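You operate a simulated robot arm through the tools that you are given. There is no shell and no other tool. Be economical: measure what you need, move in short steps, check, and stop when the job is done.

The job below is to be done with a simulated two-armed robot. You get a single attempt, and the scene is never put back.

## Task
Wipe up the spill on the top of the packing table with the blue cloth and put it back.

The check looks at the end state, three seconds after you hand in, the way a careful person would. Anything else that was tipped, shoved, dropped, spilled or broken makes it a failure. Flat cloth is picked up by pressing the open fingertips on it (5 to 10 N) and closing them slowly along it; thin cloth reads only 2 to 8 mm in the jaws.

## Robot
Two 7-joint arms with two-finger parallel grippers on one trunk, on a base that drives. Base frame: it is fixed to the floor where the robot stands at the start and does not move with it; the origin is under the middle of the robot, x ahead of it, y to its left, z up. Readings come in mm, rad, newtons and seconds.
The left shoulder is at the start at [70, 134, 1201], the right one opposite. Payload 1.57 kg a hand.
The TCP of each hand is the grasp point between the finger pads, 30 mm short of the fingertips. In the tool frame z runs along the fingers and y along their closing line. Largest opening 80 mm; finger width 17, thickness 12; the body of the gripper, 40 by 82 mm, starts 80 mm behind the TCP.
Orientation is that of the tool frame in the base frame, as a unit quaternion [x, y, z, w]. With the fingers straight down and closing along the base's y, the tool's x points along the base's -x, its y along +y and its z along -z.

## Interface
- The arms move only by the tool nudge_tool. It takes "left_targets", "right_targets" or both (then of equal length, played together; a hand with none holds still); each is one flat list of numbers, 7 for each row, row after row: the shift along the base's x, y, z in mm, then the turn, a rotation vector about the base's x, y, z in rad, then the finger opening in mm, from 0 to 80. In form: [x, y, z, wx, wy, wz, hand, x, y, z, wx, wy, wz, hand, ...]. A call has 1 to 8 rows; each row is the pose to reach, as a shift and turn from the pose commanded when the call began. A row lasts 0.2 s, in which the tool goes at most 50 mm and 0.15 rad; a call with a longer step from one row to the next is refused whole, and so is a gripper value outside its range. A pose out of reach is approached as far as the arm can. The call stops where the force on the tool passes 40 N (or 10 N more than at its start, if that is more) or the arm is blocked; 0.2 s more then pass. The fingers move at their own pace (about 153 mm/s each) and stop on an object; they squeeze with about 40 N. The grip force told is the motor's: it shows also when the fingers shut on nothing. Time passes only in rows, and 0.2 s behind the last, so rows that repeat a pose let the fingers close. The reply holds the time, the measured pose of the TCP, the force on the tool along the base axes, the opening and the grip force, in the units named above and with some noise.
- Cameras (640 x 400 px; columns grow to the right, rows downward): "scene" is now at [102.3, 50.1, 1421.1]; the picture's right is [0.61, -0.80, -0.00], its down [-0.60, -0.46, -0.65] and it looks along [0.52, 0.39, -0.76] (base axes); focal length 246 px, centre (320, 200). "left" rides on the left gripper at [72, 7, -122] in its tool frame; the picture's right is [-0.09, 1.00, 0.00], its down [-0.84, -0.08, -0.54] and it looks along [-0.54, -0.05, 0.84] (tool axes); focal length 238 px, centre (320, 200). "right" rides on the right gripper at [72, -7, -122] in its tool frame; the picture's right is [0.09, 1.00, 0.00], its down [-0.84, 0.08, -0.54] and it looks along [-0.54, 0.05, 0.84] (tool axes); focal length 238 px, centre (320, 200). There is no depth. A picture from a camera that has moved, and an enlarged one, comes with that camera's place and axes in the base frame and with its lens. The place of the scene camera against the robot may be out by one fixed shift of up to 18 mm in any direction.
- grab_frame(camera): a new picture of that camera. It takes no simulated time.
- move_column(by): slides the trunk up (or, below 0, down) by that many mm; the arms and the scene camera ride with it, the base frame stays. It gives what a move gives, with no picture.
- roll_base(legs): drives the robot by 1 to 6 legs, each [ahead, left, turn to the left] in mm, mm and rad, along the robot's own axes; the way and the turn of a leg run together, so that a leg with both is an arc; at most 1500 mm and 3.142 rad a leg. The arms and the cameras ride along, it lands a little off, and it stops where it bumps. It gives what a move gives.
- head_to(pan, tilt): turns the head with the scene camera to pan (to the left, within 1.501 rad either way) and tilt (down, from -0.506 to 1.204), counted from straight ahead of the robot. It gives what a move gives.
- close_up(camera, box): a new picture of the part [left, top, right, bottom] of that camera's present view, enlarged. It takes no simulated time.
- job_done(): hands the job in; it is judged then, once.

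Work in short steps. Places have to be worked out from the pictures, the camera data and where the tool is seen: move nearer, look again, correct. Check each grasp and each placing, and mend what went wrong. You have 120 turns and 100 pictures in all, those below and enlarged ones among them. Open the grippers and draw the arms clear of the work before you hand the job in, unless the task says otherwise; then end with one line.

The tools are called after ">>>" by a JSON object that holds its "fn" and its "kwargs". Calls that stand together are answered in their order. nudge_tool: Moves the arms, as the interface text tells. Its arguments: {"type":"object","properties":{"left_targets":{"type":"array","items":{"type":"number"}},"right_targets":{"type":"array","items":{"type":"number"}}},"required":[]} The other tools are called the same way: move_column (by) slides the trunk up or down; roll_base (legs) drives the base; head_to (pan, tilt) turns the head that bears the scene camera; grab_frame (camera) takes a picture; close_up (camera, box) takes an enlarged picture of a part of a camera's view; job_done () hands the job in.

At the start:

```text
time_s: 0.0
left_ee_pos: [332.4, 424.8, 1088.7]
left_tool_rot: [0.0, 1.0, 0.0, 0.0]
left_wrist_force: [0.1, 0.0, 0.7]
left_opening: 79.9
left_grip_force: 0.2
right_ee_pos: [416.1, 1.0, 1043.4]
right_tool_rot: [0.0, 1.0, 0.0, 0.0]
right_wrist_force: [0.0, -1.1, 0.5]
right_opening: 80.0
right_grip_force: 0.1
trunk travel left (down, up): [-775.0, 165.0]
robot x, y, heading: [1.5, 3.4, 0.001]
head pan, tilt: [0.651, 0.862]
```

scene: 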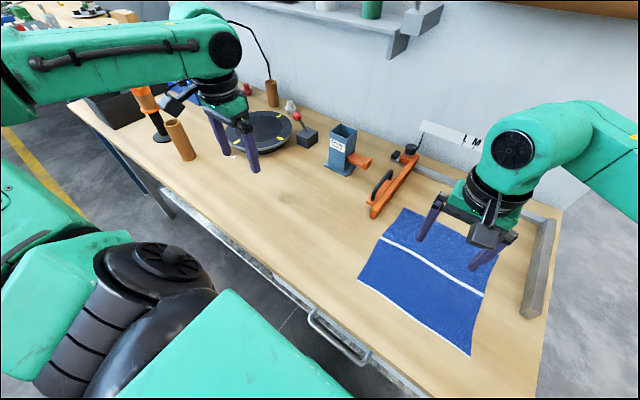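
right: 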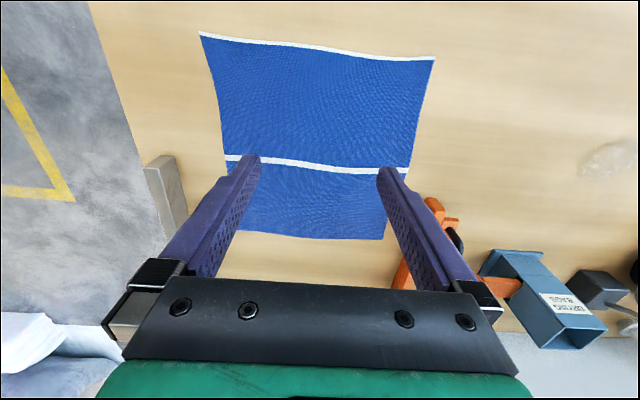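
left: 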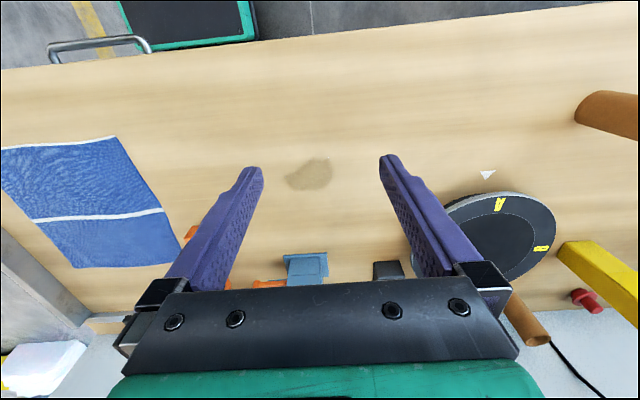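

The cloth lies at about x 342–655, y −150–147, and the spill is at about (458, 393). I plan to hold the cloth by its two front corners, so I bring both hands over those corners and hover above them.

>>> {"fn": "nudge_tool", "kwargs": {"left_targets": [5, -38, -15, 0, 0, 0, 70, 10, -76, -30, 0, 0, 0, 70, 15, -114, -50, 0, 0, 0, 70, 20, -152, -70, 0, 0, 0, 70, 26, -190, -95, 0, 0, 0, 70, 32, -228, -120, 0, 0, 0, 70, 38, -266, -145, 0, 0, 0, 70, 43, -305, -168, 0, 0, 0, 70], "right_targets": [-5, -15, -15, 0, 0, 0, 70, -10, -30, -30, 0, 0, 0, 70, -15, -45, -45, 0, 0, 0, 70, -20, -60, -60, 0, 0, 0, 70, -26, -75, -75, 0, 0, 0, 70, -32, -90, -90, 0, 0, 0, 70, -38, -105, -105, 0, 0, 0, 70, -41, -121, -123, 0, 0, 0, 70]}}

>>> {"fn": "grab_frame", "kwargs": {"camera": "left"}}

>>> {"fn": "grab_frame", "kwargs": {"camera": "right"}}

>>> {"fn": "grab_frame", "kwargs": {"camera": "scene"}}

```text
time_s: 1.8
left_ee_pos: [377.2, 114.2, 922.2]
left_tool_rot: [0.0, 1.0, 0.002, 0.001]
left_wrist_force: [0.6, 0.1, 0.8]
left_opening: 70.3
left_grip_force: 0.0
right_ee_pos: [376.7, -123.7, 920.0]
right_tool_rot: [0.001, 1.0, 0.002, 0.001]
right_wrist_force: [0.1, 0.3, -0.4]
right_opening: 69.9
right_grip_force: 0.1
trunk travel left (down, up): [-775.0, 165.0]
robot x, y, heading: [-0.3, -0.2, 0.002]
head pan, tilt: [0.651, 0.862]
```

```text
96 pictures are left
camera left: at [304.5, 121.6, 1043.5], right [0.09, 1.0, 0.0], down [0.84, -0.08, 0.54], along [0.54, -0.05, -0.84], focal length 238 px, centre (320, 200)
```

left: 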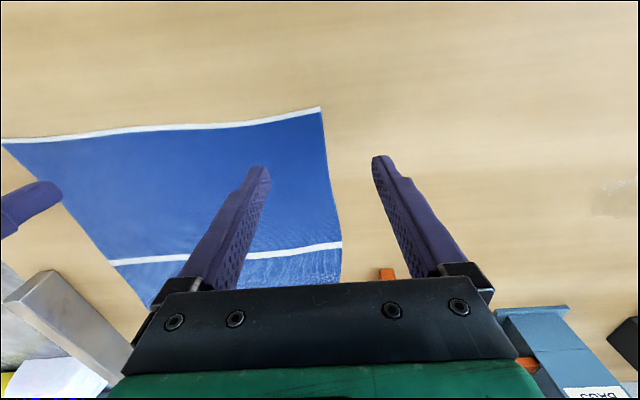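

```text
95 pictures are left
camera right: at [303.6, -129.8, 1041.7], right [-0.09, 1.0, 0.0], down [0.84, 0.08, 0.54], along [0.54, 0.05, -0.84], focal length 238 px, centre (320, 200)
```

right: 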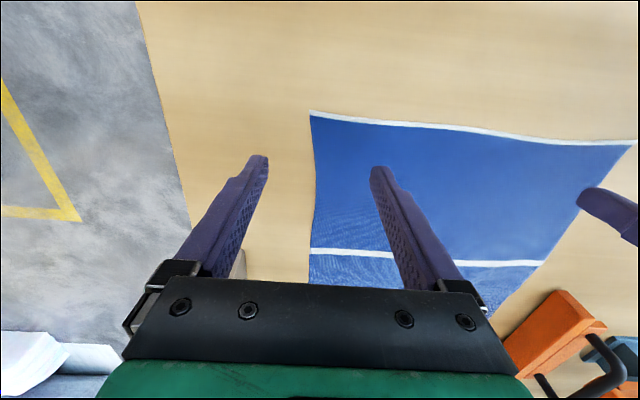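

```text
94 pictures are left
camera scene: at [102.8, 47.0, 1421.3], right [0.61, -0.8, 0.0], down [-0.6, -0.46, -0.65], along [0.52, 0.4, -0.76], focal length 246 px, centre (320, 200)
```

scene: 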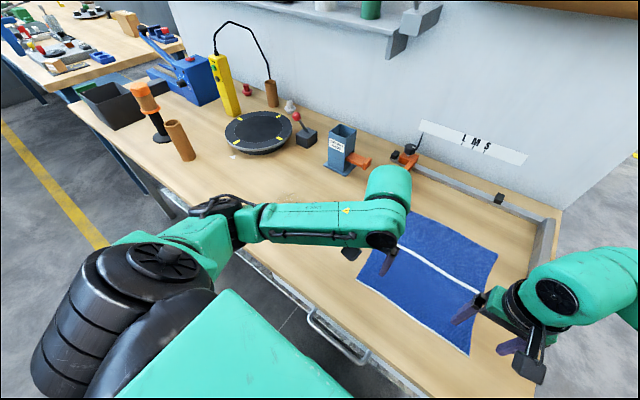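

Triangulating the cloth corners from both wrist cameras puts the surface at z≈862 rather than 811. That gives corners at (342, 119) and (342, −134), a cloth of about 268×253 mm, and the spill at about (432, 398). I move over the front corner areas and lower slowly to feel for contact.

>>> {"fn": "nudge_tool", "kwargs": {"left_targets": [-5, -20, 0, 0, 0, 0, 50, -10, -42, 0, 0, 0, 0, 50, -10, -42, -10, 0, 0, 0, 50, -10, -42, -16, 0, 0, 0, 50, -10, -42, -20, 0, 0, 0, 50, -10, -42, -20, 0, 0, 0, 50], "right_targets": [-5, 16, 0, 0, 0, 0, 50, -10, 30, 0, 0, 0, 0, 50, -10, 30, -10, 0, 0, 0, 50, -10, 30, -16, 0, 0, 0, 50, -10, 30, -20, 0, 0, 0, 50, -10, 30, -20, 0, 0, 0, 50]}}

>>> {"fn": "grab_frame", "kwargs": {"camera": "left"}}

>>> {"fn": "grab_frame", "kwargs": {"camera": "right"}}

```text
time_s: 3.2
left_ee_pos: [364.9, 78.5, 901.0]
left_tool_rot: [0.0, 1.0, 0.001, 0.0]
left_wrist_force: [-0.3, 0.6, -0.1]
left_opening: 50.0
left_grip_force: 0.1
right_ee_pos: [364.6, -90.8, 898.7]
right_tool_rot: [-0.001, 1.0, 0.0, 0.0]
right_wrist_force: [0.0, -0.3, -0.6]
right_opening: 50.0
right_grip_force: 0.1
trunk travel left (down, up): [-775.0, 165.0]
robot x, y, heading: [-2.3, 0.2, -0.002]
head pan, tilt: [0.651, 0.862]
```

```text
93 pictures are left
camera left: at [293.0, 84.7, 1023.3], right [0.09, 1.0, 0.0], down [0.84, -0.08, 0.54], along [0.54, -0.05, -0.84], focal length 238 px, centre (320, 200)
```

left: 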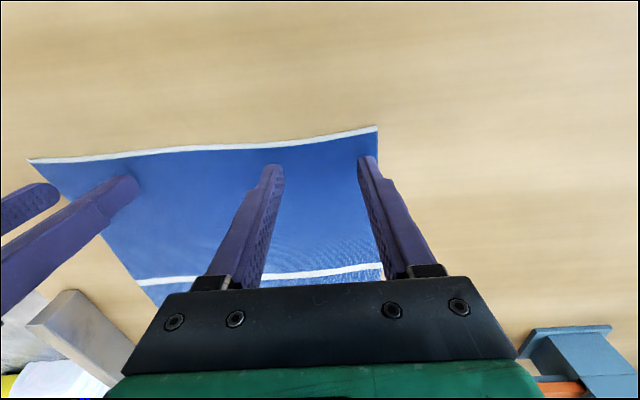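

```text
92 pictures are left
camera right: at [292.6, -97.0, 1022.5], right [-0.09, 1.0, 0.0], down [0.84, 0.08, 0.54], along [0.54, 0.05, -0.84], focal length 238 px, centre (320, 200)
```

right: 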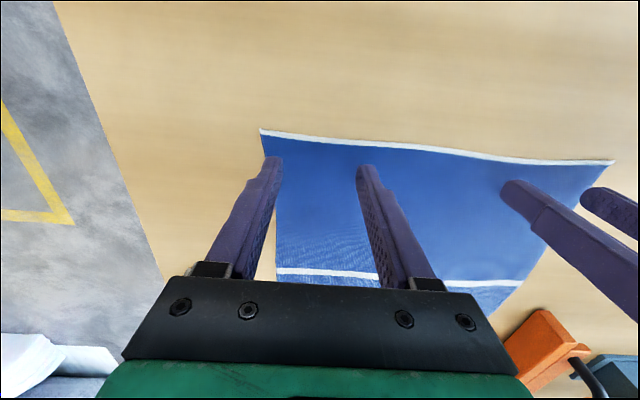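

Both grips are close to the cloth's side edges, so I shift each hand about 10 mm inward and keep descending in small steps to feel the table.

>>> {"fn": "nudge_tool", "kwargs": {"left_targets": [0, -9, 0, 0, 0, 0, 50, 0, -9, -4, 0, 0, 0, 50, 0, -9, -7, 0, 0, 0, 50, 0, -9, -7, 0, 0, 0, 50], "right_targets": [0, 10, 0, 0, 0, 0, 50, 0, 10, -3, 0, 0, 0, 50, 0, 10, -5, 0, 0, 0, 50, 0, 10, -5, 0, 0, 0, 50]}}

```text
time_s: 4.2
left_ee_pos: [365.6, 69.2, 895.3]
left_tool_rot: [0.0, 1.0, 0.001, 0.0]
left_wrist_force: [-0.3, -0.2, -0.7]
left_opening: 50.3
left_grip_force: 0.0
right_ee_pos: [364.0, -80.9, 894.7]
right_tool_rot: [0.0, 1.0, 0.0, 0.001]
right_wrist_force: [0.6, 0.1, 0.0]
right_opening: 49.7
right_grip_force: 0.1
trunk travel left (down, up): [-775.0, 165.0]
robot x, y, heading: [-3.4, 3.9, -0.003]
head pan, tilt: [0.651, 0.862]
```

No contact yet at about 895, so I go down a little further.

>>> {"fn": "nudge_tool", "kwargs": {"left_targets": [0, 0, -2, 0, 0, 0, 50, 0, 0, -4, 0, 0, 0, 50, 0, 0, -5, 0, 0, 0, 50], "right_targets": [0, 0, -2, 0, 0, 0, 50, 0, 0, -4, 0, 0, 0, 50, 0, 0, -5, 0, 0, 0, 50]}}

```text
time_s: 5.0
left_ee_pos: [364.6, 69.4, 891.7]
left_tool_rot: [0.0, 1.0, 0.0, 0.003]
left_wrist_force: [1.1, 2.7, 15.4]
left_opening: 50.1
left_grip_force: 0.0
right_ee_pos: [363.5, -79.6, 891.1]
right_tool_rot: [0.0, 1.0, 0.001, 0.002]
right_wrist_force: [2.0, -0.4, 7.9]
right_opening: 50.1
right_grip_force: 0.1
trunk travel left (down, up): [-775.0, 165.0]
robot x, y, heading: [1.3, -1.4, 0.003]
head pan, tilt: [0.651, 0.862]
```

Contact is at TCP z≈891, so the surface is at about 861. Left is a bit firm, so I ease it up 1 mm and close both grippers slowly.

>>> {"fn": "nudge_tool", "kwargs": {"left_targets": [0, 0, 1, 0, 0, 0, 48, 0, 0, 1, 0, 0, 0, 40, 0, 0, 1, 0, 0, 0, 32, 0, 0, 1, 0, 0, 0, 24, 0, 0, 1, 0, 0, 0, 16, 0, 0, 1, 0, 0, 0, 8, 0, 0, 1, 0, 0, 0, 0, 0, 0, 1, 0, 0, 0, 0], "right_targets": [0, 0, 0, 0, 0, 0, 48, 0, 0, 0, 0, 0, 0, 40, 0, 0, 0, 0, 0, 0, 32, 0, 0, 0, 0, 0, 0, 24, 0, 0, 0, 0, 0, 0, 16, 0, 0, 0, 0, 0, 0, 8, 0, 0, 0, 0, 0, 0, 0, 0, 0, 0, 0, 0, 0, 0]}}

>>> {"fn": "grab_frame", "kwargs": {"camera": "left"}}

>>> {"fn": "grab_frame", "kwargs": {"camera": "right"}}

```text
time_s: 6.8
left_ee_pos: [363.0, 69.9, 891.5]
left_tool_rot: [0.001, 1.0, -0.001, 0.001]
left_wrist_force: [1.0, -7.6, 9.9]
left_opening: 2.4
left_grip_force: 23.8
right_ee_pos: [361.9, -80.2, 890.7]
right_tool_rot: [0.0, 1.0, 0.001, 0.002]
right_wrist_force: [0.4, 6.7, 17.4]
right_opening: 1.9
right_grip_force: 23.6
trunk travel left (down, up): [-775.0, 165.0]
robot x, y, heading: [-4.8, 2.2, -0.002]
head pan, tilt: [0.651, 0.862]
```

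```text
91 pictures are left
camera left: at [289.6, 75.4, 1013.1], right [0.09, 1.0, 0.0], down [0.83, -0.08, 0.54], along [0.54, -0.05, -0.84], focal length 238 px, centre (320, 200)
```

left: 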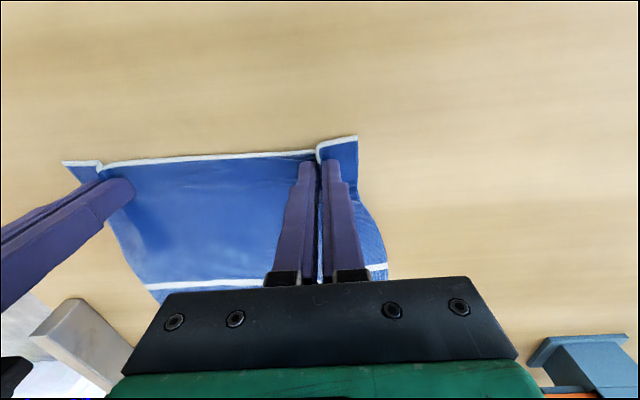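

```text
90 pictures are left
camera right: at [290.4, -86.9, 1013.2], right [-0.09, 1.0, 0.0], down [0.84, 0.08, 0.54], along [0.54, 0.05, -0.84], focal length 238 px, centre (320, 200)
```

right: 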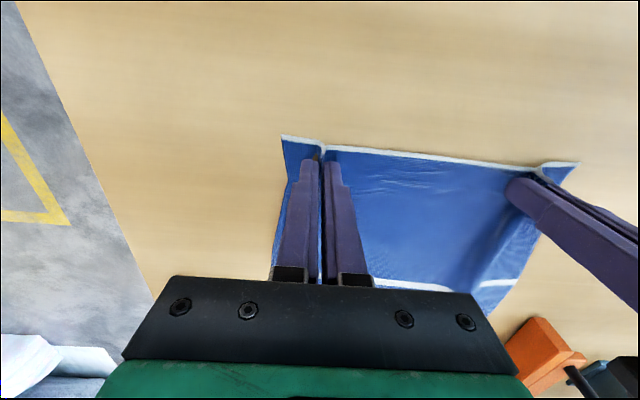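

Both hands hold a fold of cloth (about 2 mm in the jaws). I lift the front edge until the sheet hangs free, well in front of all the objects.

>>> {"fn": "nudge_tool", "kwargs": {"left_targets": [0, 0, 30, 0, 0, 0, 0, 0, 0, 65, 0, 0, 0, 0, 0, 0, 100, 0, 0, 0, 0, 0, 0, 138, 0, 0, 0, 0, 0, 0, 176, 0, 0, 0, 0, 0, 0, 214, 0, 0, 0, 0, 0, 0, 252, 0, 0, 0, 0, 0, 0, 290, 0, 0, 0, 0], "right_targets": [0, 0, 30, 0, 0, 0, 0, 0, 0, 65, 0, 0, 0, 0, 0, 0, 100, 0, 0, 0, 0, 0, 0, 138, 0, 0, 0, 0, 0, 0, 176, 0, 0, 0, 0, 0, 0, 214, 0, 0, 0, 0, 0, 0, 252, 0, 0, 0, 0, 0, 0, 290, 0, 0, 0, 0]}}

>>> {"fn": "grab_frame", "kwargs": {"camera": "scene"}}

>>> {"fn": "grab_frame", "kwargs": {"camera": "left"}}

```text
time_s: 8.6
left_ee_pos: [363.2, 67.3, 1181.9]
left_tool_rot: [0.001, 1.0, 0.001, 0.001]
left_wrist_force: [0.8, -7.9, 0.5]
left_opening: 2.7
left_grip_force: 23.9
right_ee_pos: [364.9, -80.5, 1182.5]
right_tool_rot: [-0.001, 1.0, 0.0, 0.001]
right_wrist_force: [-0.4, 8.2, 0.3]
right_opening: 2.3
right_grip_force: 23.6
trunk travel left (down, up): [-775.0, 165.0]
robot x, y, heading: [4.3, -1.8, 0.0]
head pan, tilt: [0.651, 0.862]
```

```text
89 pictures are left
camera scene: at [100.2, 50.0, 1421.2], right [0.61, -0.8, 0.0], down [-0.6, -0.46, -0.65], along [0.52, 0.39, -0.76], focal length 246 px, centre (320, 200)
```

scene: 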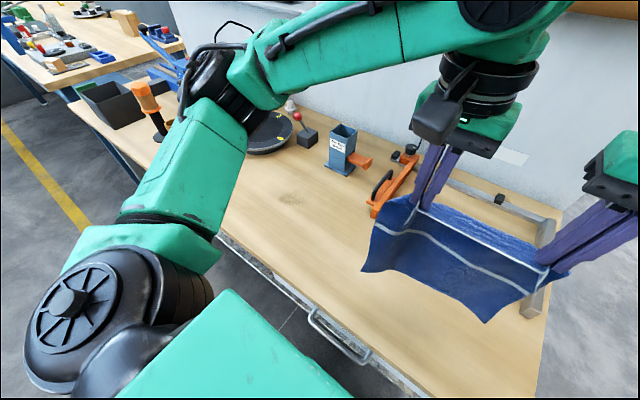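

```text
88 pictures are left
camera left: at [289.7, 75.0, 1303.5], right [0.09, 1.0, 0.0], down [0.84, -0.08, 0.54], along [0.54, -0.05, -0.84], focal length 238 px, centre (320, 200)
```

left: 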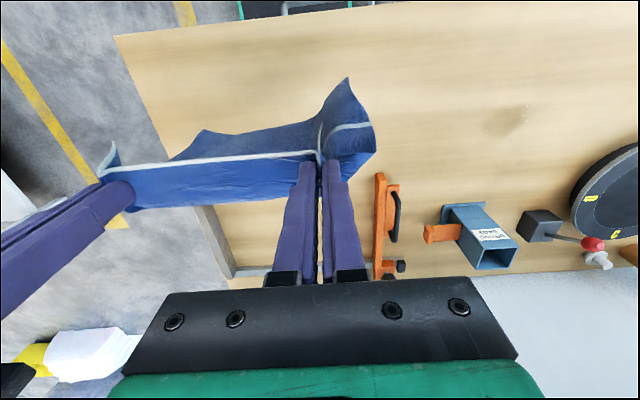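

The sheet hangs freely and the spill shows at about (430, 402), with everything else clear of the path. I bring the hands 4 mm closer each to ease the cloth tension, then roll the base 400 mm left.

>>> {"fn": "nudge_tool", "kwargs": {"left_targets": [0, -4, 0, 0, 0, 0, 0, 0, -4, 0, 0, 0, 0, 0], "right_targets": [0, 4, 0, 0, 0, 0, 0, 0, 4, 0, 0, 0, 0, 0]}}

>>> {"fn": "roll_base", "kwargs": {"legs": [[0, 400, 0]]}}

>>> {"fn": "grab_frame", "kwargs": {"camera": "scene"}}

>>> {"fn": "grab_frame", "kwargs": {"camera": "left"}}

```text
time_s: 9.2
left_ee_pos: [362.9, 65.5, 1181.0]
left_tool_rot: [0.0, 1.0, 0.001, 0.001]
left_wrist_force: [0.3, -0.9, -0.1]
left_opening: 2.4
left_grip_force: 23.6
right_ee_pos: [366.5, -77.1, 1181.1]
right_tool_rot: [0.0, 1.0, 0.0, -0.001]
right_wrist_force: [0.1, 1.0, -1.0]
right_opening: 2.1
right_grip_force: 22.9
trunk travel left (down, up): [-775.0, 165.0]
robot x, y, heading: [0.3, 2.1, -0.001]
head pan, tilt: [0.651, 0.862]
```

```text
time_s: 11.7
left_ee_pos: [363.9, 458.3, 1181.3]
left_tool_rot: [0.001, 1.0, 0.001, -0.001]
left_wrist_force: [0.2, -0.6, -0.5]
left_opening: 2.6
left_grip_force: 23.8
right_ee_pos: [366.8, 317.3, 1179.0]
right_tool_rot: [0.001, 1.0, 0.002, 0.0]
right_wrist_force: [-0.5, 0.5, 0.6]
right_opening: 2.1
right_grip_force: 23.7
trunk travel left (down, up): [-775.0, 165.0]
robot x, y, heading: [1.0, 396.5, 0.002]
head pan, tilt: [0.651, 0.862]
```

```text
87 pictures are left
camera scene: at [102.8, 444.5, 1421.2], right [0.6, -0.8, 0.0], down [-0.61, -0.46, -0.65], along [0.52, 0.39, -0.76], focal length 246 px, centre (320, 200)
```

scene: 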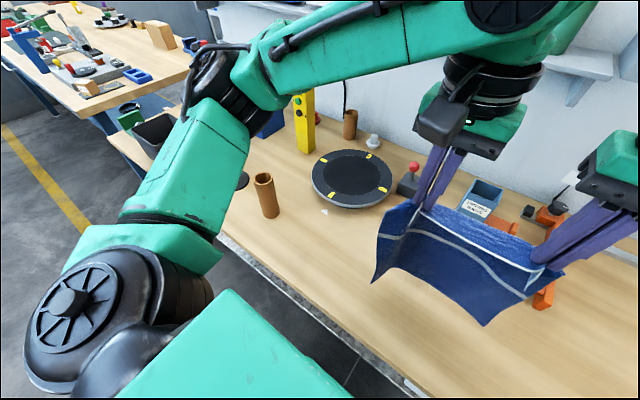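

```text
86 pictures are left
camera left: at [292.6, 465.3, 1302.7], right [0.09, 1.0, 0.0], down [0.84, -0.08, 0.54], along [0.54, -0.05, -0.84], focal length 238 px, centre (320, 200)
```

left: 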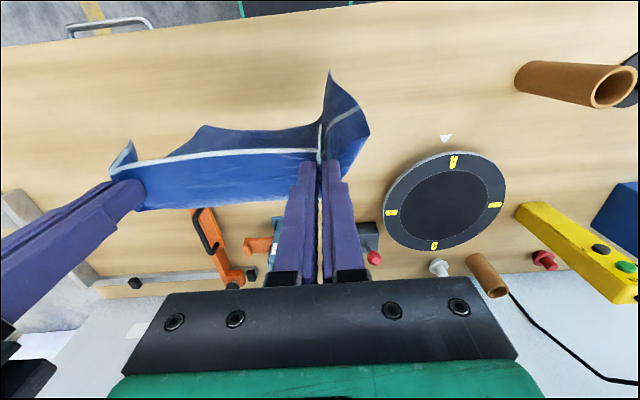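

I am now in place over the spill with hands at y 458 and 317. I move the hands forward so the hanging edge will land behind the spill, then lower.

>>> {"fn": "nudge_tool", "kwargs": {"left_targets": [35, 0, 0, 0, 0, 0, 0, 70, 0, 0, 0, 0, 0, 0, 105, 0, 0, 0, 0, 0, 0, 135, 0, 0, 0, 0, 0, 0, 150, 0, -15, 0, 0, 0, 0, 150, 0, -35, 0, 0, 0, 0, 150, 0, -55, 0, 0, 0, 0, 150, 0, -55, 0, 0, 0, 0], "right_targets": [35, 0, 0, 0, 0, 0, 0, 70, 0, 0, 0, 0, 0, 0, 105, 0, 0, 0, 0, 0, 0, 135, 0, 0, 0, 0, 0, 0, 150, 0, -15, 0, 0, 0, 0, 150, 0, -35, 0, 0, 0, 0, 150, 0, -55, 0, 0, 0, 0, 150, 0, -55, 0, 0, 0, 0]}}

>>> {"fn": "grab_frame", "kwargs": {"camera": "scene"}}

```text
time_s: 13.5
left_ee_pos: [516.9, 460.0, 1125.1]
left_tool_rot: [0.001, 1.0, 0.001, 0.0]
left_wrist_force: [-0.4, 0.3, 0.8]
left_opening: 2.4
left_grip_force: 23.7
right_ee_pos: [517.2, 318.8, 1125.5]
right_tool_rot: [0.001, 1.0, 0.0, 0.0]
right_wrist_force: [0.3, -0.3, 0.1]
right_opening: 2.0
right_grip_force: 23.5
trunk travel left (down, up): [-775.0, 165.0]
robot x, y, heading: [0.2, 394.2, -0.003]
head pan, tilt: [0.651, 0.862]
```

```text
85 pictures are left
camera scene: at [102.8, 446.0, 1421.2], right [0.6, -0.8, 0.0], down [-0.61, -0.46, -0.65], along [0.52, 0.39, -0.76], focal length 246 px, centre (320, 200)
```

scene: 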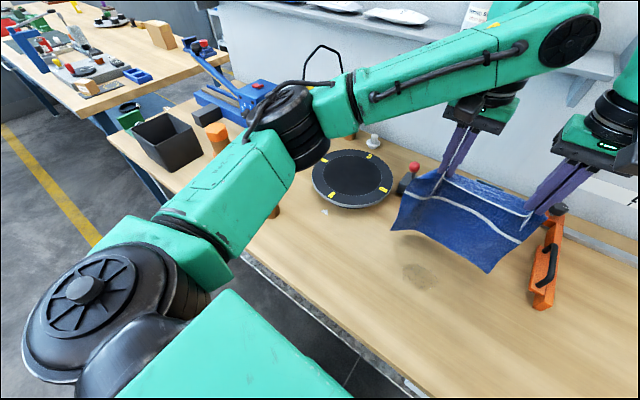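

The sheet hangs about vertical at x≈515 with its lower edge just above the table. I lower while drawing the hands toward the robot so it lays out flat over the spill.

>>> {"fn": "nudge_tool", "kwargs": {"left_targets": [-5, 0, -25, 0, 0, 0, 0, -30, 0, -50, 0, 0, 0, 0, -60, 0, -80, 0, 0, 0, 0, -95, 0, -110, 0, 0, 0, 0, -130, 0, -142, 0, 0, 0, 0, -160, 0, -175, 0, 0, 0, 0, -185, 0, -205, 0, 0, 0, 0, -205, 0, -228, 0, 0, 0, 0], "right_targets": [-5, 0, -25, 0, 0, 0, 0, -30, 0, -50, 0, 0, 0, 0, -60, 0, -80, 0, 0, 0, 0, -95, 0, -110, 0, 0, 0, 0, -130, 0, -142, 0, 0, 0, 0, -160, 0, -175, 0, 0, 0, 0, -185, 0, -205, 0, 0, 0, 0, -205, 0, -228, 0, 0, 0, 0]}}

>>> {"fn": "grab_frame", "kwargs": {"camera": "scene"}}

>>> {"fn": "grab_frame", "kwargs": {"camera": "left"}}

```text
time_s: 15.3
left_ee_pos: [309.2, 460.5, 896.8]
left_tool_rot: [0.0, 1.0, 0.0, 0.0]
left_wrist_force: [0.0, -0.4, 0.7]
left_opening: 2.5
left_grip_force: 23.9
right_ee_pos: [311.0, 319.8, 898.3]
right_tool_rot: [0.002, 1.0, 0.001, 0.001]
right_wrist_force: [0.8, 0.3, -0.8]
right_opening: 2.0
right_grip_force: 23.4
trunk travel left (down, up): [-775.0, 165.0]
robot x, y, heading: [-3.4, 395.2, 0.002]
head pan, tilt: [0.651, 0.862]
```

```text
84 pictures are left
camera scene: at [101.6, 446.0, 1421.3], right [0.6, -0.8, 0.0], down [-0.6, -0.46, -0.65], along [0.52, 0.39, -0.76], focal length 246 px, centre (320, 200)
```

scene: 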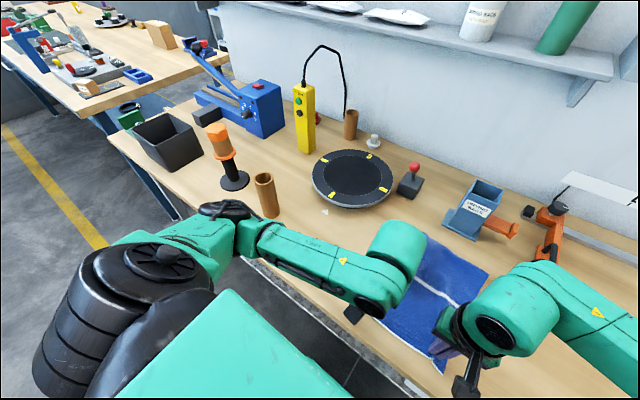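

```text
83 pictures are left
camera left: at [236.0, 466.9, 1019.1], right [0.09, 1.0, 0.0], down [0.84, -0.08, 0.54], along [0.54, -0.05, -0.84], focal length 238 px, centre (320, 200)
```

left: 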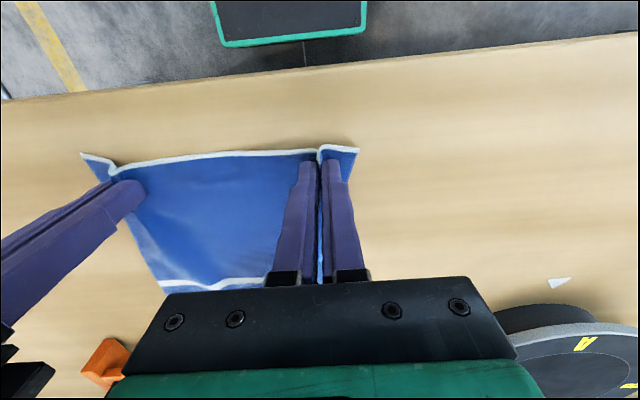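

The cloth lies flat over the spill with both corners held. I lower a touch and rub the sheet sideways across the spill, then lift the edge to see the effect.

>>> {"fn": "nudge_tool", "kwargs": {"left_targets": [0, 20, -3, 0, 0, 0, 0, 0, 40, -3, 0, 0, 0, 0, 0, 10, -3, 0, 0, 0, 0, 0, -20, -3, 0, 0, 0, 0, 0, -40, -3, 0, 0, 0, 0, 0, -10, -3, 0, 0, 0, 0, 0, 20, -3, 0, 0, 0, 0, 0, 0, -3, 0, 0, 0, 0], "right_targets": [0, 20, -3, 0, 0, 0, 0, 0, 40, -3, 0, 0, 0, 0, 0, 10, -3, 0, 0, 0, 0, 0, -20, -3, 0, 0, 0, 0, 0, -40, -3, 0, 0, 0, 0, 0, -10, -3, 0, 0, 0, 0, 0, 20, -3, 0, 0, 0, 0, 0, 0, -3, 0, 0, 0, 0]}}

>>> {"fn": "nudge_tool", "kwargs": {"left_targets": [20, 0, 30, 0, 0, 0, 0, 45, 0, 60, 0, 0, 0, 0, 80, 0, 95, 0, 0, 0, 0, 120, 0, 125, 0, 0, 0, 0, 155, 0, 155, 0, 0, 0, 0, 180, 0, 185, 0, 0, 0, 0, 200, 0, 215, 0, 0, 0, 0, 205, 0, 240, 0, 0, 0, 0], "right_targets": [20, 0, 30, 0, 0, 0, 0, 45, 0, 60, 0, 0, 0, 0, 80, 0, 95, 0, 0, 0, 0, 120, 0, 125, 0, 0, 0, 0, 155, 0, 155, 0, 0, 0, 0, 180, 0, 185, 0, 0, 0, 0, 200, 0, 215, 0, 0, 0, 0, 205, 0, 240, 0, 0, 0, 0]}}

>>> {"fn": "grab_frame", "kwargs": {"camera": "scene"}}

```text
time_s: 17.1
left_ee_pos: [308.7, 454.3, 893.3]
left_tool_rot: [0.002, 1.0, 0.003, 0.0]
left_wrist_force: [0.2, -0.9, 0.0]
left_opening: 2.6
left_grip_force: 24.0
right_ee_pos: [310.5, 316.3, 894.0]
right_tool_rot: [0.001, 1.0, 0.002, -0.001]
right_wrist_force: [0.1, -0.4, -0.4]
right_opening: 2.0
right_grip_force: 23.3
trunk travel left (down, up): [-775.0, 165.0]
robot x, y, heading: [1.6, 396.6, -0.001]
head pan, tilt: [0.651, 0.862]
```

```text
time_s: 18.9
left_ee_pos: [514.7, 459.7, 1136.3]
left_tool_rot: [0.001, 1.0, 0.001, -0.001]
left_wrist_force: [-0.5, -0.2, -0.1]
left_opening: 2.5
left_grip_force: 23.9
right_ee_pos: [516.0, 319.2, 1136.0]
right_tool_rot: [0.001, 1.0, 0.0, 0.001]
right_wrist_force: [-0.1, 0.5, 0.1]
right_opening: 1.9
right_grip_force: 23.9
trunk travel left (down, up): [-775.0, 165.0]
robot x, y, heading: [-0.6, 392.2, -0.003]
head pan, tilt: [0.651, 0.862]
```

```text
82 pictures are left
camera scene: at [101.5, 446.0, 1421.2], right [0.6, -0.8, 0.0], down [-0.6, -0.46, -0.65], along [0.52, 0.39, -0.76], focal length 246 px, centre (320, 200)
```

scene: 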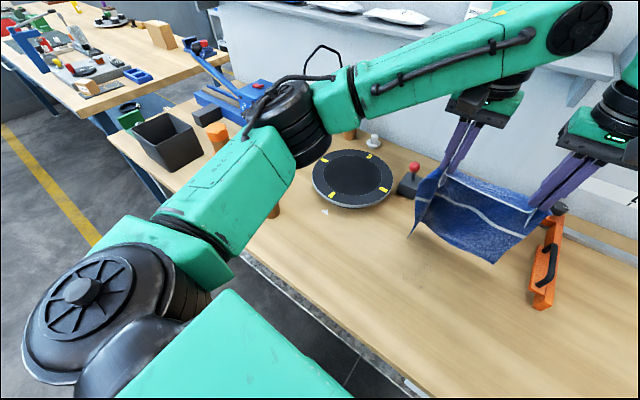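

The spill looks nearly gone, so I zoom in on that patch.

>>> {"fn": "close_up", "kwargs": {"camera": "scene", "box": [350, 215, 500, 320]}}

```text
3.81 times, centred on (425, 268) of scene
camera zoom: at [101.5, 446.0, 1421.2], right [0.6, -0.8, 0.0], down [-0.6, -0.46, -0.65], along [0.52, 0.39, -0.76], focal length 937 px, centre (-80, -57)
```

zoom: 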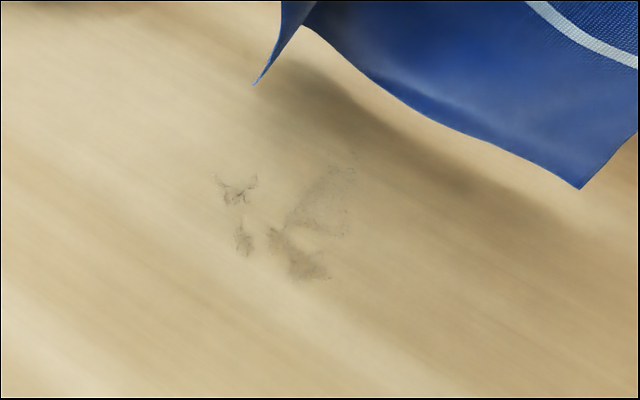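

Some faint residue remains. I lay the cloth down again and rub with more strokes, including pulls along x.

>>> {"fn": "nudge_tool", "kwargs": {"left_targets": [0, 0, -30, 0, 0, 0, 0, -30, 0, -60, 0, 0, 0, 0, -60, 0, -90, 0, 0, 0, 0, -95, 0, -120, 0, 0, 0, 0, -130, 0, -152, 0, 0, 0, 0, -160, 0, -185, 0, 0, 0, 0, -185, 0, -215, 0, 0, 0, 0, -200, 0, -242, 0, 0, 0, 0], "right_targets": [0, 0, -30, 0, 0, 0, 0, -30, 0, -60, 0, 0, 0, 0, -60, 0, -90, 0, 0, 0, 0, -95, 0, -120, 0, 0, 0, 0, -130, 0, -152, 0, 0, 0, 0, -160, 0, -185, 0, 0, 0, 0, -185, 0, -215, 0, 0, 0, 0, -200, 0, -242, 0, 0, 0, 0]}}

>>> {"fn": "nudge_tool", "kwargs": {"left_targets": [-10, 30, 0, 0, 0, 0, 0, -15, 50, 0, 0, 0, 0, 0, -20, 10, 0, 0, 0, 0, 0, -25, -30, 0, 0, 0, 0, 0, -25, -50, 0, 0, 0, 0, 0, -30, -10, 0, 0, 0, 0, 0, -35, 30, 0, 0, 0, 0, 0, -35, 0, 0, 0, 0, 0, 0], "right_targets": [-10, 30, 0, 0, 0, 0, 0, -15, 50, 0, 0, 0, 0, 0, -20, 10, 0, 0, 0, 0, 0, -25, -30, 0, 0, 0, 0, 0, -25, -50, 0, 0, 0, 0, 0, -30, -10, 0, 0, 0, 0, 0, -35, 30, 0, 0, 0, 0, 0, -35, 0, 0, 0, 0, 0, 0]}}

>>> {"fn": "nudge_tool", "kwargs": {"left_targets": [20, 0, 30, 0, 0, 0, 0, 45, 0, 60, 0, 0, 0, 0, 80, 0, 95, 0, 0, 0, 0, 120, 0, 125, 0, 0, 0, 0, 160, 0, 155, 0, 0, 0, 0, 195, 0, 185, 0, 0, 0, 0, 220, 0, 215, 0, 0, 0, 0, 235, 0, 240, 0, 0, 0, 0], "right_targets": [20, 0, 30, 0, 0, 0, 0, 45, 0, 60, 0, 0, 0, 0, 80, 0, 95, 0, 0, 0, 0, 120, 0, 125, 0, 0, 0, 0, 160, 0, 155, 0, 0, 0, 0, 195, 0, 185, 0, 0, 0, 0, 220, 0, 215, 0, 0, 0, 0, 235, 0, 240, 0, 0, 0, 0]}}

>>> {"fn": "grab_frame", "kwargs": {"camera": "scene"}}

>>> {"fn": "close_up", "kwargs": {"camera": "scene", "box": [350, 215, 500, 320]}}

```text
time_s: 20.7
left_ee_pos: [315.0, 460.2, 892.4]
left_tool_rot: [0.001, 1.0, 0.001, 0.002]
left_wrist_force: [-0.3, 0.5, 2.3]
left_opening: 2.4
left_grip_force: 23.8
right_ee_pos: [317.1, 318.6, 893.9]
right_tool_rot: [0.002, 1.0, 0.001, 0.001]
right_wrist_force: [0.2, 0.4, 0.3]
right_opening: 2.0
right_grip_force: 23.8
trunk travel left (down, up): [-775.0, 165.0]
robot x, y, heading: [0.8, 396.1, -0.003]
head pan, tilt: [0.651, 0.862]
```

```text
time_s: 22.5
left_ee_pos: [279.0, 459.0, 892.3]
left_tool_rot: [0.002, 1.0, 0.004, -0.001]
left_wrist_force: [-0.4, 0.7, 4.8]
left_opening: 2.2
left_grip_force: 23.5
left hand out of reach, approached as far as the arm can: row 7
right_ee_pos: [281.4, 315.9, 893.0]
right_tool_rot: [0.001, 1.0, 0.003, 0.0]
right_wrist_force: [-0.7, 0.1, -0.8]
right_opening: 2.2
right_grip_force: 23.8
trunk travel left (down, up): [-775.0, 165.0]
robot x, y, heading: [-3.1, 396.7, -0.001]
head pan, tilt: [0.651, 0.862]
```

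```text
time_s: 24.3
left_ee_pos: [514.6, 461.1, 1133.3]
left_tool_rot: [0.002, 1.0, 0.0, 0.0]
left_wrist_force: [-0.2, -0.3, -1.6]
left_opening: 2.6
left_grip_force: 23.8
right_ee_pos: [517.4, 320.3, 1133.5]
right_tool_rot: [0.001, 1.0, 0.0, 0.0]
right_wrist_force: [0.1, 0.2, -0.4]
right_opening: 2.4
right_grip_force: 23.8
trunk travel left (down, up): [-775.0, 165.0]
robot x, y, heading: [1.9, 392.8, 0.002]
head pan, tilt: [0.651, 0.862]
```

```text
80 pictures are left
camera scene: at [102.6, 446.0, 1421.1], right [0.6, -0.8, 0.0], down [-0.61, -0.46, -0.65], along [0.52, 0.39, -0.76], focal length 246 px, centre (320, 200)
```

scene: 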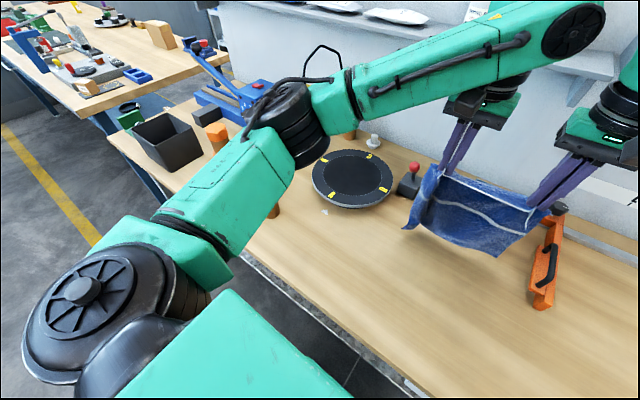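

```text
3.81 times, centred on (425, 268) of scene
camera zoom: at [102.6, 446.0, 1421.1], right [0.6, -0.8, 0.0], down [-0.61, -0.46, -0.65], along [0.52, 0.39, -0.76], focal length 937 px, centre (-80, -57)
```

zoom: 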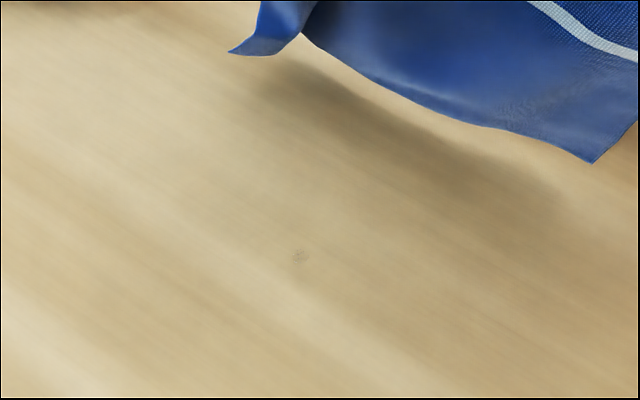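

A tiny speck still remains at the middle, so I repeat the lay-and-rub once more.

>>> {"fn": "nudge_tool", "kwargs": {"left_targets": [0, 0, -30, 0, 0, 0, 0, -30, 0, -60, 0, 0, 0, 0, -60, 0, -90, 0, 0, 0, 0, -95, 0, -120, 0, 0, 0, 0, -130, 0, -150, 0, 0, 0, 0, -160, 0, -180, 0, 0, 0, 0, -185, 0, -210, 0, 0, 0, 0, -205, 0, -239, 0, 0, 0, 0], "right_targets": [0, 0, -30, 0, 0, 0, 0, -30, 0, -60, 0, 0, 0, 0, -60, 0, -90, 0, 0, 0, 0, -95, 0, -120, 0, 0, 0, 0, -130, 0, -150, 0, 0, 0, 0, -160, 0, -180, 0, 0, 0, 0, -185, 0, -210, 0, 0, 0, 0, -205, 0, -239, 0, 0, 0, 0]}}

>>> {"fn": "nudge_tool", "kwargs": {"left_targets": [-10, 30, 0, 0, 0, 0, 0, -10, 40, 0, 0, 0, 0, 0, -15, 0, 0, 0, 0, 0, 0, -20, -40, 0, 0, 0, 0, 0, -20, -50, 0, 0, 0, 0, 0, -25, -10, 0, 0, 0, 0, 0, -25, 30, 0, 0, 0, 0, 0, -25, 0, 0, 0, 0, 0, 0], "right_targets": [-10, 30, 0, 0, 0, 0, 0, -10, 40, 0, 0, 0, 0, 0, -15, 0, 0, 0, 0, 0, 0, -20, -40, 0, 0, 0, 0, 0, -20, -50, 0, 0, 0, 0, 0, -25, -10, 0, 0, 0, 0, 0, -25, 30, 0, 0, 0, 0, 0, -25, 0, 0, 0, 0, 0, 0]}}

>>> {"fn": "nudge_tool", "kwargs": {"left_targets": [20, 0, 30, 0, 0, 0, 0, 45, 0, 60, 0, 0, 0, 0, 80, 0, 95, 0, 0, 0, 0, 120, 0, 125, 0, 0, 0, 0, 160, 0, 155, 0, 0, 0, 0, 195, 0, 185, 0, 0, 0, 0, 220, 0, 215, 0, 0, 0, 0, 230, 0, 245, 0, 0, 0, 0], "right_targets": [20, 0, 30, 0, 0, 0, 0, 45, 0, 60, 0, 0, 0, 0, 80, 0, 95, 0, 0, 0, 0, 120, 0, 125, 0, 0, 0, 0, 160, 0, 155, 0, 0, 0, 0, 195, 0, 185, 0, 0, 0, 0, 220, 0, 215, 0, 0, 0, 0, 230, 0, 245, 0, 0, 0, 0]}}

>>> {"fn": "close_up", "kwargs": {"camera": "scene", "box": [350, 215, 500, 320]}}

```text
time_s: 26.1
left_ee_pos: [309.4, 461.7, 894.4]
left_tool_rot: [0.001, 1.0, -0.001, 0.001]
left_wrist_force: [0.2, -1.1, 0.4]
left_opening: 2.6
left_grip_force: 23.8
right_ee_pos: [310.1, 317.6, 894.3]
right_tool_rot: [0.001, 1.0, 0.0, 0.001]
right_wrist_force: [0.0, 1.0, 0.2]
right_opening: 1.9
right_grip_force: 23.9
trunk travel left (down, up): [-775.0, 165.0]
robot x, y, heading: [-1.2, 394.4, -0.002]
head pan, tilt: [0.651, 0.862]
```

```text
time_s: 27.9
left_ee_pos: [283.9, 457.2, 892.9]
left_tool_rot: [0.002, 1.0, 0.004, 0.0]
left_wrist_force: [-0.4, -0.4, 3.2]
left_opening: 2.5
left_grip_force: 24.1
right_ee_pos: [288.0, 313.4, 893.2]
right_tool_rot: [0.002, 1.0, 0.002, -0.001]
right_wrist_force: [0.5, 0.6, 0.0]
right_opening: 2.1
right_grip_force: 23.4
trunk travel left (down, up): [-775.0, 165.0]
robot x, y, heading: [0.7, 394.9, -0.001]
head pan, tilt: [0.651, 0.862]
```

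```text
time_s: 29.7
left_ee_pos: [513.4, 460.0, 1140.0]
left_tool_rot: [0.002, 1.0, 0.002, 0.0]
left_wrist_force: [0.4, -0.4, 0.5]
left_opening: 2.6
left_grip_force: 24.0
right_ee_pos: [516.7, 319.3, 1137.7]
right_tool_rot: [0.001, 1.0, 0.0, 0.0]
right_wrist_force: [0.2, -0.2, 0.2]
right_opening: 2.0
right_grip_force: 23.5
trunk travel left (down, up): [-775.0, 165.0]
robot x, y, heading: [-1.6, 400.6, -0.006]
head pan, tilt: [0.651, 0.862]
```

```text
3.81 times, centred on (425, 268) of scene
camera zoom: at [101.7, 446.1, 1421.2], right [0.6, -0.8, 0.0], down [-0.6, -0.46, -0.65], along [0.52, 0.39, -0.76], focal length 937 px, centre (-80, -57)
```

zoom: 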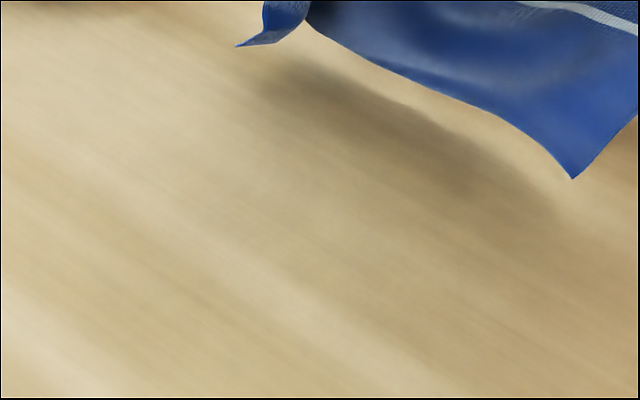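

The spot is clean. I pull the hands back to x≈363, raise the sheet clear, and roll back right by 395 mm.

>>> {"fn": "nudge_tool", "kwargs": {"left_targets": [-10, 0, 25, 0, 0, 0, 0, -40, 0, 45, 0, 0, 0, 0, -75, 0, 45, 0, 0, 0, 0, -110, 0, 45, 0, 0, 0, 0, -140, 0, 45, 0, 0, 0, 0, -150, 0, 45, 0, 0, 0, 0], "right_targets": [-10, 0, 25, 0, 0, 0, 0, -40, 0, 45, 0, 0, 0, 0, -75, 0, 45, 0, 0, 0, 0, -110, 0, 45, 0, 0, 0, 0, -140, 0, 45, 0, 0, 0, 0, -150, 0, 45, 0, 0, 0, 0]}}

>>> {"fn": "roll_base", "kwargs": {"legs": [[0, -395, 0]]}}

>>> {"fn": "grab_frame", "kwargs": {"camera": "scene"}}

>>> {"fn": "grab_frame", "kwargs": {"camera": "right"}}

```text
time_s: 31.1
left_ee_pos: [364.4, 460.7, 1184.6]
left_tool_rot: [0.001, 1.0, 0.0, 0.0]
left_wrist_force: [0.3, -0.4, -0.3]
left_opening: 2.6
left_grip_force: 23.9
right_ee_pos: [368.6, 319.4, 1185.7]
right_tool_rot: [0.001, 1.0, 0.0, 0.0]
right_wrist_force: [-0.3, -0.7, -0.4]
right_opening: 2.2
right_grip_force: 23.7
trunk travel left (down, up): [-775.0, 165.0]
robot x, y, heading: [-3.0, 396.4, -0.002]
head pan, tilt: [0.651, 0.862]
```

```text
time_s: 33.5
left_ee_pos: [364.2, 69.9, 1184.3]
left_tool_rot: [0.0, 1.0, 0.0, 0.0]
left_wrist_force: [-0.3, -0.1, -0.2]
left_opening: 2.4
left_grip_force: 23.7
right_ee_pos: [368.2, -72.9, 1184.2]
right_tool_rot: [-0.001, 1.0, 0.001, 0.0]
right_wrist_force: [-0.9, -0.5, -0.8]
right_opening: 2.2
right_grip_force: 24.3
trunk travel left (down, up): [-775.0, 165.0]
robot x, y, heading: [-1.3, -1.2, 0.001]
head pan, tilt: [0.651, 0.862]
```

```text
77 pictures are left
camera scene: at [102.3, 54.1, 1421.1], right [0.61, -0.8, 0.0], down [-0.6, -0.46, -0.65], along [0.52, 0.39, -0.76], focal length 246 px, centre (320, 200)
```

scene: 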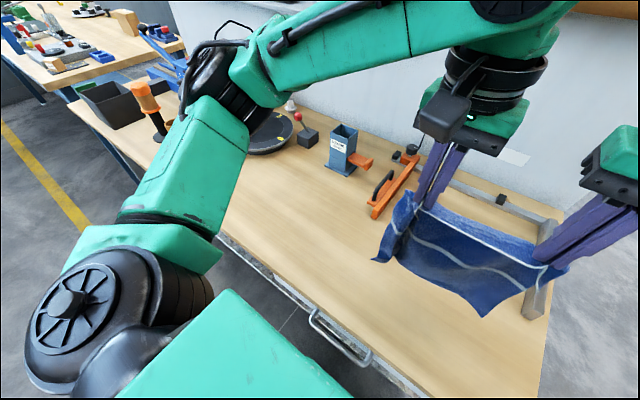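

```text
76 pictures are left
camera right: at [295.9, -78.8, 1306.7], right [-0.09, 1.0, 0.0], down [0.84, 0.08, 0.54], along [0.54, 0.05, -0.84], focal length 238 px, centre (320, 200)
```

right: 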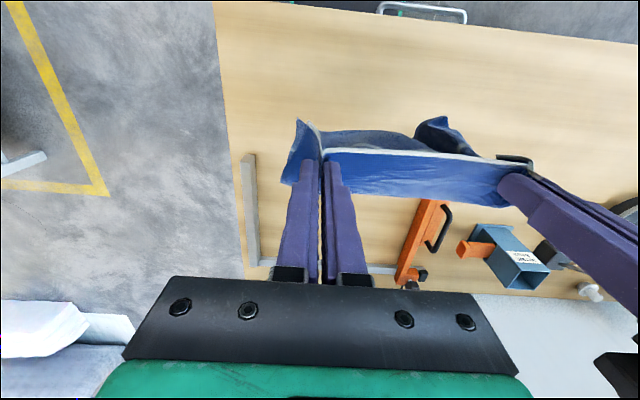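

I am back over the original place with the hands centred at y≈−2. I shift 4 mm right and move the sheet forward to x≈570, clear between the clamp and the rail.

>>> {"fn": "nudge_tool", "kwargs": {"left_targets": [30, -4, 0, 0, 0, 0, 0, 65, -4, 0, 0, 0, 0, 0, 100, -4, 0, 0, 0, 0, 0, 135, -4, 0, 0, 0, 0, 0, 170, -4, 0, 0, 0, 0, 0, 195, -4, -15, 0, 0, 0, 0, 205, -4, -40, 0, 0, 0, 0, 205, -4, -50, 0, 0, 0, 0], "right_targets": [30, -4, 0, 0, 0, 0, 0, 65, -4, 0, 0, 0, 0, 0, 100, -4, 0, 0, 0, 0, 0, 135, -4, 0, 0, 0, 0, 0, 170, -4, 0, 0, 0, 0, 0, 195, -4, -15, 0, 0, 0, 0, 205, -4, -40, 0, 0, 0, 0, 205, -4, -50, 0, 0, 0, 0]}}

>>> {"fn": "grab_frame", "kwargs": {"camera": "scene"}}

>>> {"fn": "grab_frame", "kwargs": {"camera": "left"}}

```text
time_s: 35.4
left_ee_pos: [569.6, 63.9, 1133.6]
left_tool_rot: [0.0, 1.0, 0.001, 0.0]
left_wrist_force: [-0.1, -0.5, 0.7]
left_opening: 2.3
left_grip_force: 24.3
right_ee_pos: [572.9, -81.5, 1134.1]
right_tool_rot: [-0.001, 1.0, 0.0, 0.001]
right_wrist_force: [0.1, 0.4, 0.8]
right_opening: 2.0
right_grip_force: 23.1
trunk travel left (down, up): [-775.0, 165.0]
robot x, y, heading: [-1.1, 1.3, -0.004]
head pan, tilt: [0.651, 0.862]
```

```text
75 pictures are left
camera scene: at [102.9, 51.4, 1421.2], right [0.61, -0.8, 0.0], down [-0.6, -0.46, -0.65], along [0.52, 0.39, -0.76], focal length 246 px, centre (320, 200)
```

scene: 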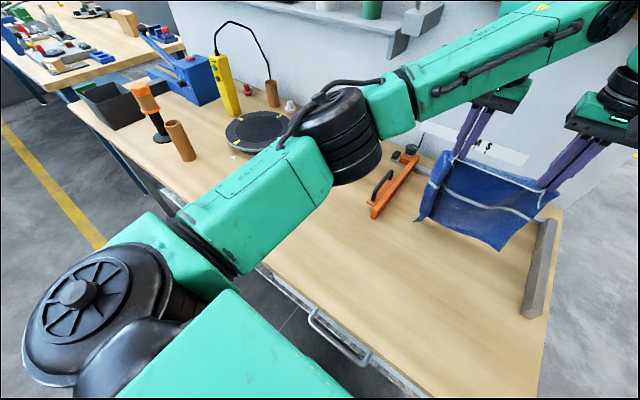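

```text
74 pictures are left
camera left: at [497.7, 69.4, 1255.2], right [0.09, 1.0, 0.0], down [0.84, -0.08, 0.54], along [0.54, -0.05, -0.84], focal length 238 px, centre (320, 200)
```

left: 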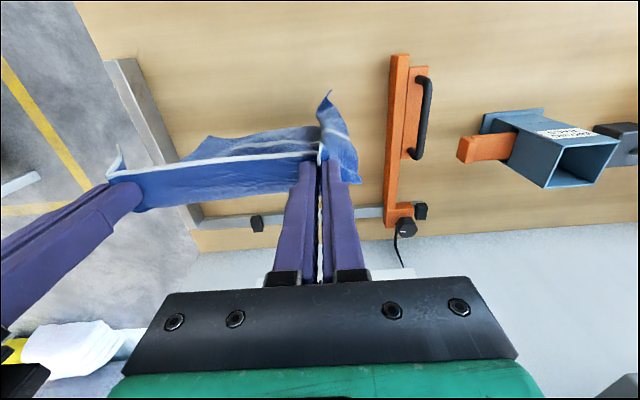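

The sheet hangs clear of the clamp. I lay it down with the same arc, ending with the grips at x≈363.

>>> {"fn": "nudge_tool", "kwargs": {"left_targets": [0, 0, -30, 0, 0, 0, 0, -30, 0, -60, 0, 0, 0, 0, -60, 0, -90, 0, 0, 0, 0, -95, 0, -120, 0, 0, 0, 0, -130, 0, -150, 0, 0, 0, 0, -160, 0, -180, 0, 0, 0, 0, -185, 0, -210, 0, 0, 0, 0, -206, 0, -237, 0, 0, 0, 0], "right_targets": [0, 0, -30, 0, 0, 0, 0, -30, 0, -60, 0, 0, 0, 0, -60, 0, -90, 0, 0, 0, 0, -95, 0, -120, 0, 0, 0, 0, -130, 0, -150, 0, 0, 0, 0, -160, 0, -180, 0, 0, 0, 0, -185, 0, -210, 0, 0, 0, 0, -208, 0, -237, 0, 0, 0, 0]}}

>>> {"fn": "grab_frame", "kwargs": {"camera": "scene"}}

>>> {"fn": "grab_frame", "kwargs": {"camera": "left"}}

```text
time_s: 37.1
left_ee_pos: [362.5, 64.0, 897.5]
left_tool_rot: [0.0, 1.0, 0.001, 0.001]
left_wrist_force: [0.8, 0.3, 0.1]
left_opening: 2.3
left_grip_force: 23.7
right_ee_pos: [362.3, -75.5, 898.1]
right_tool_rot: [0.002, 1.0, 0.001, 0.0]
right_wrist_force: [0.9, 0.1, -0.4]
right_opening: 2.2
right_grip_force: 23.8
trunk travel left (down, up): [-775.0, 165.0]
robot x, y, heading: [0.1, 2.5, -0.0]
head pan, tilt: [0.651, 0.862]
```

```text
73 pictures are left
camera scene: at [101.1, 52.7, 1421.3], right [0.61, -0.8, 0.0], down [-0.6, -0.46, -0.65], along [0.52, 0.39, -0.76], focal length 246 px, centre (320, 200)
```

scene: 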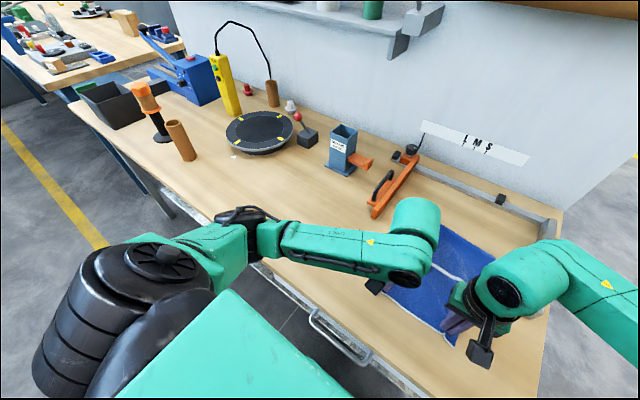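

```text
72 pictures are left
camera left: at [289.6, 70.2, 1020.0], right [0.09, 1.0, 0.0], down [0.84, -0.08, 0.54], along [0.54, -0.05, -0.84], focal length 238 px, centre (320, 200)
```

left: 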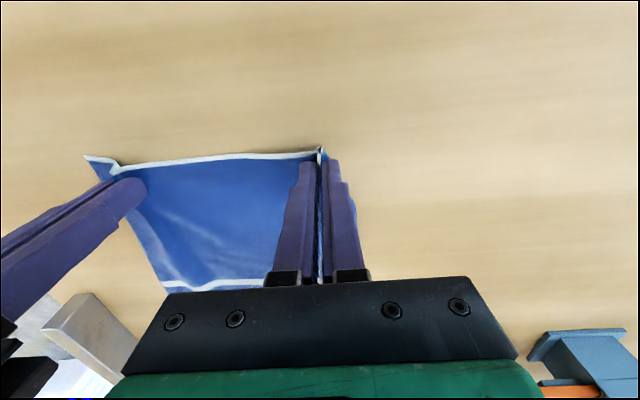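

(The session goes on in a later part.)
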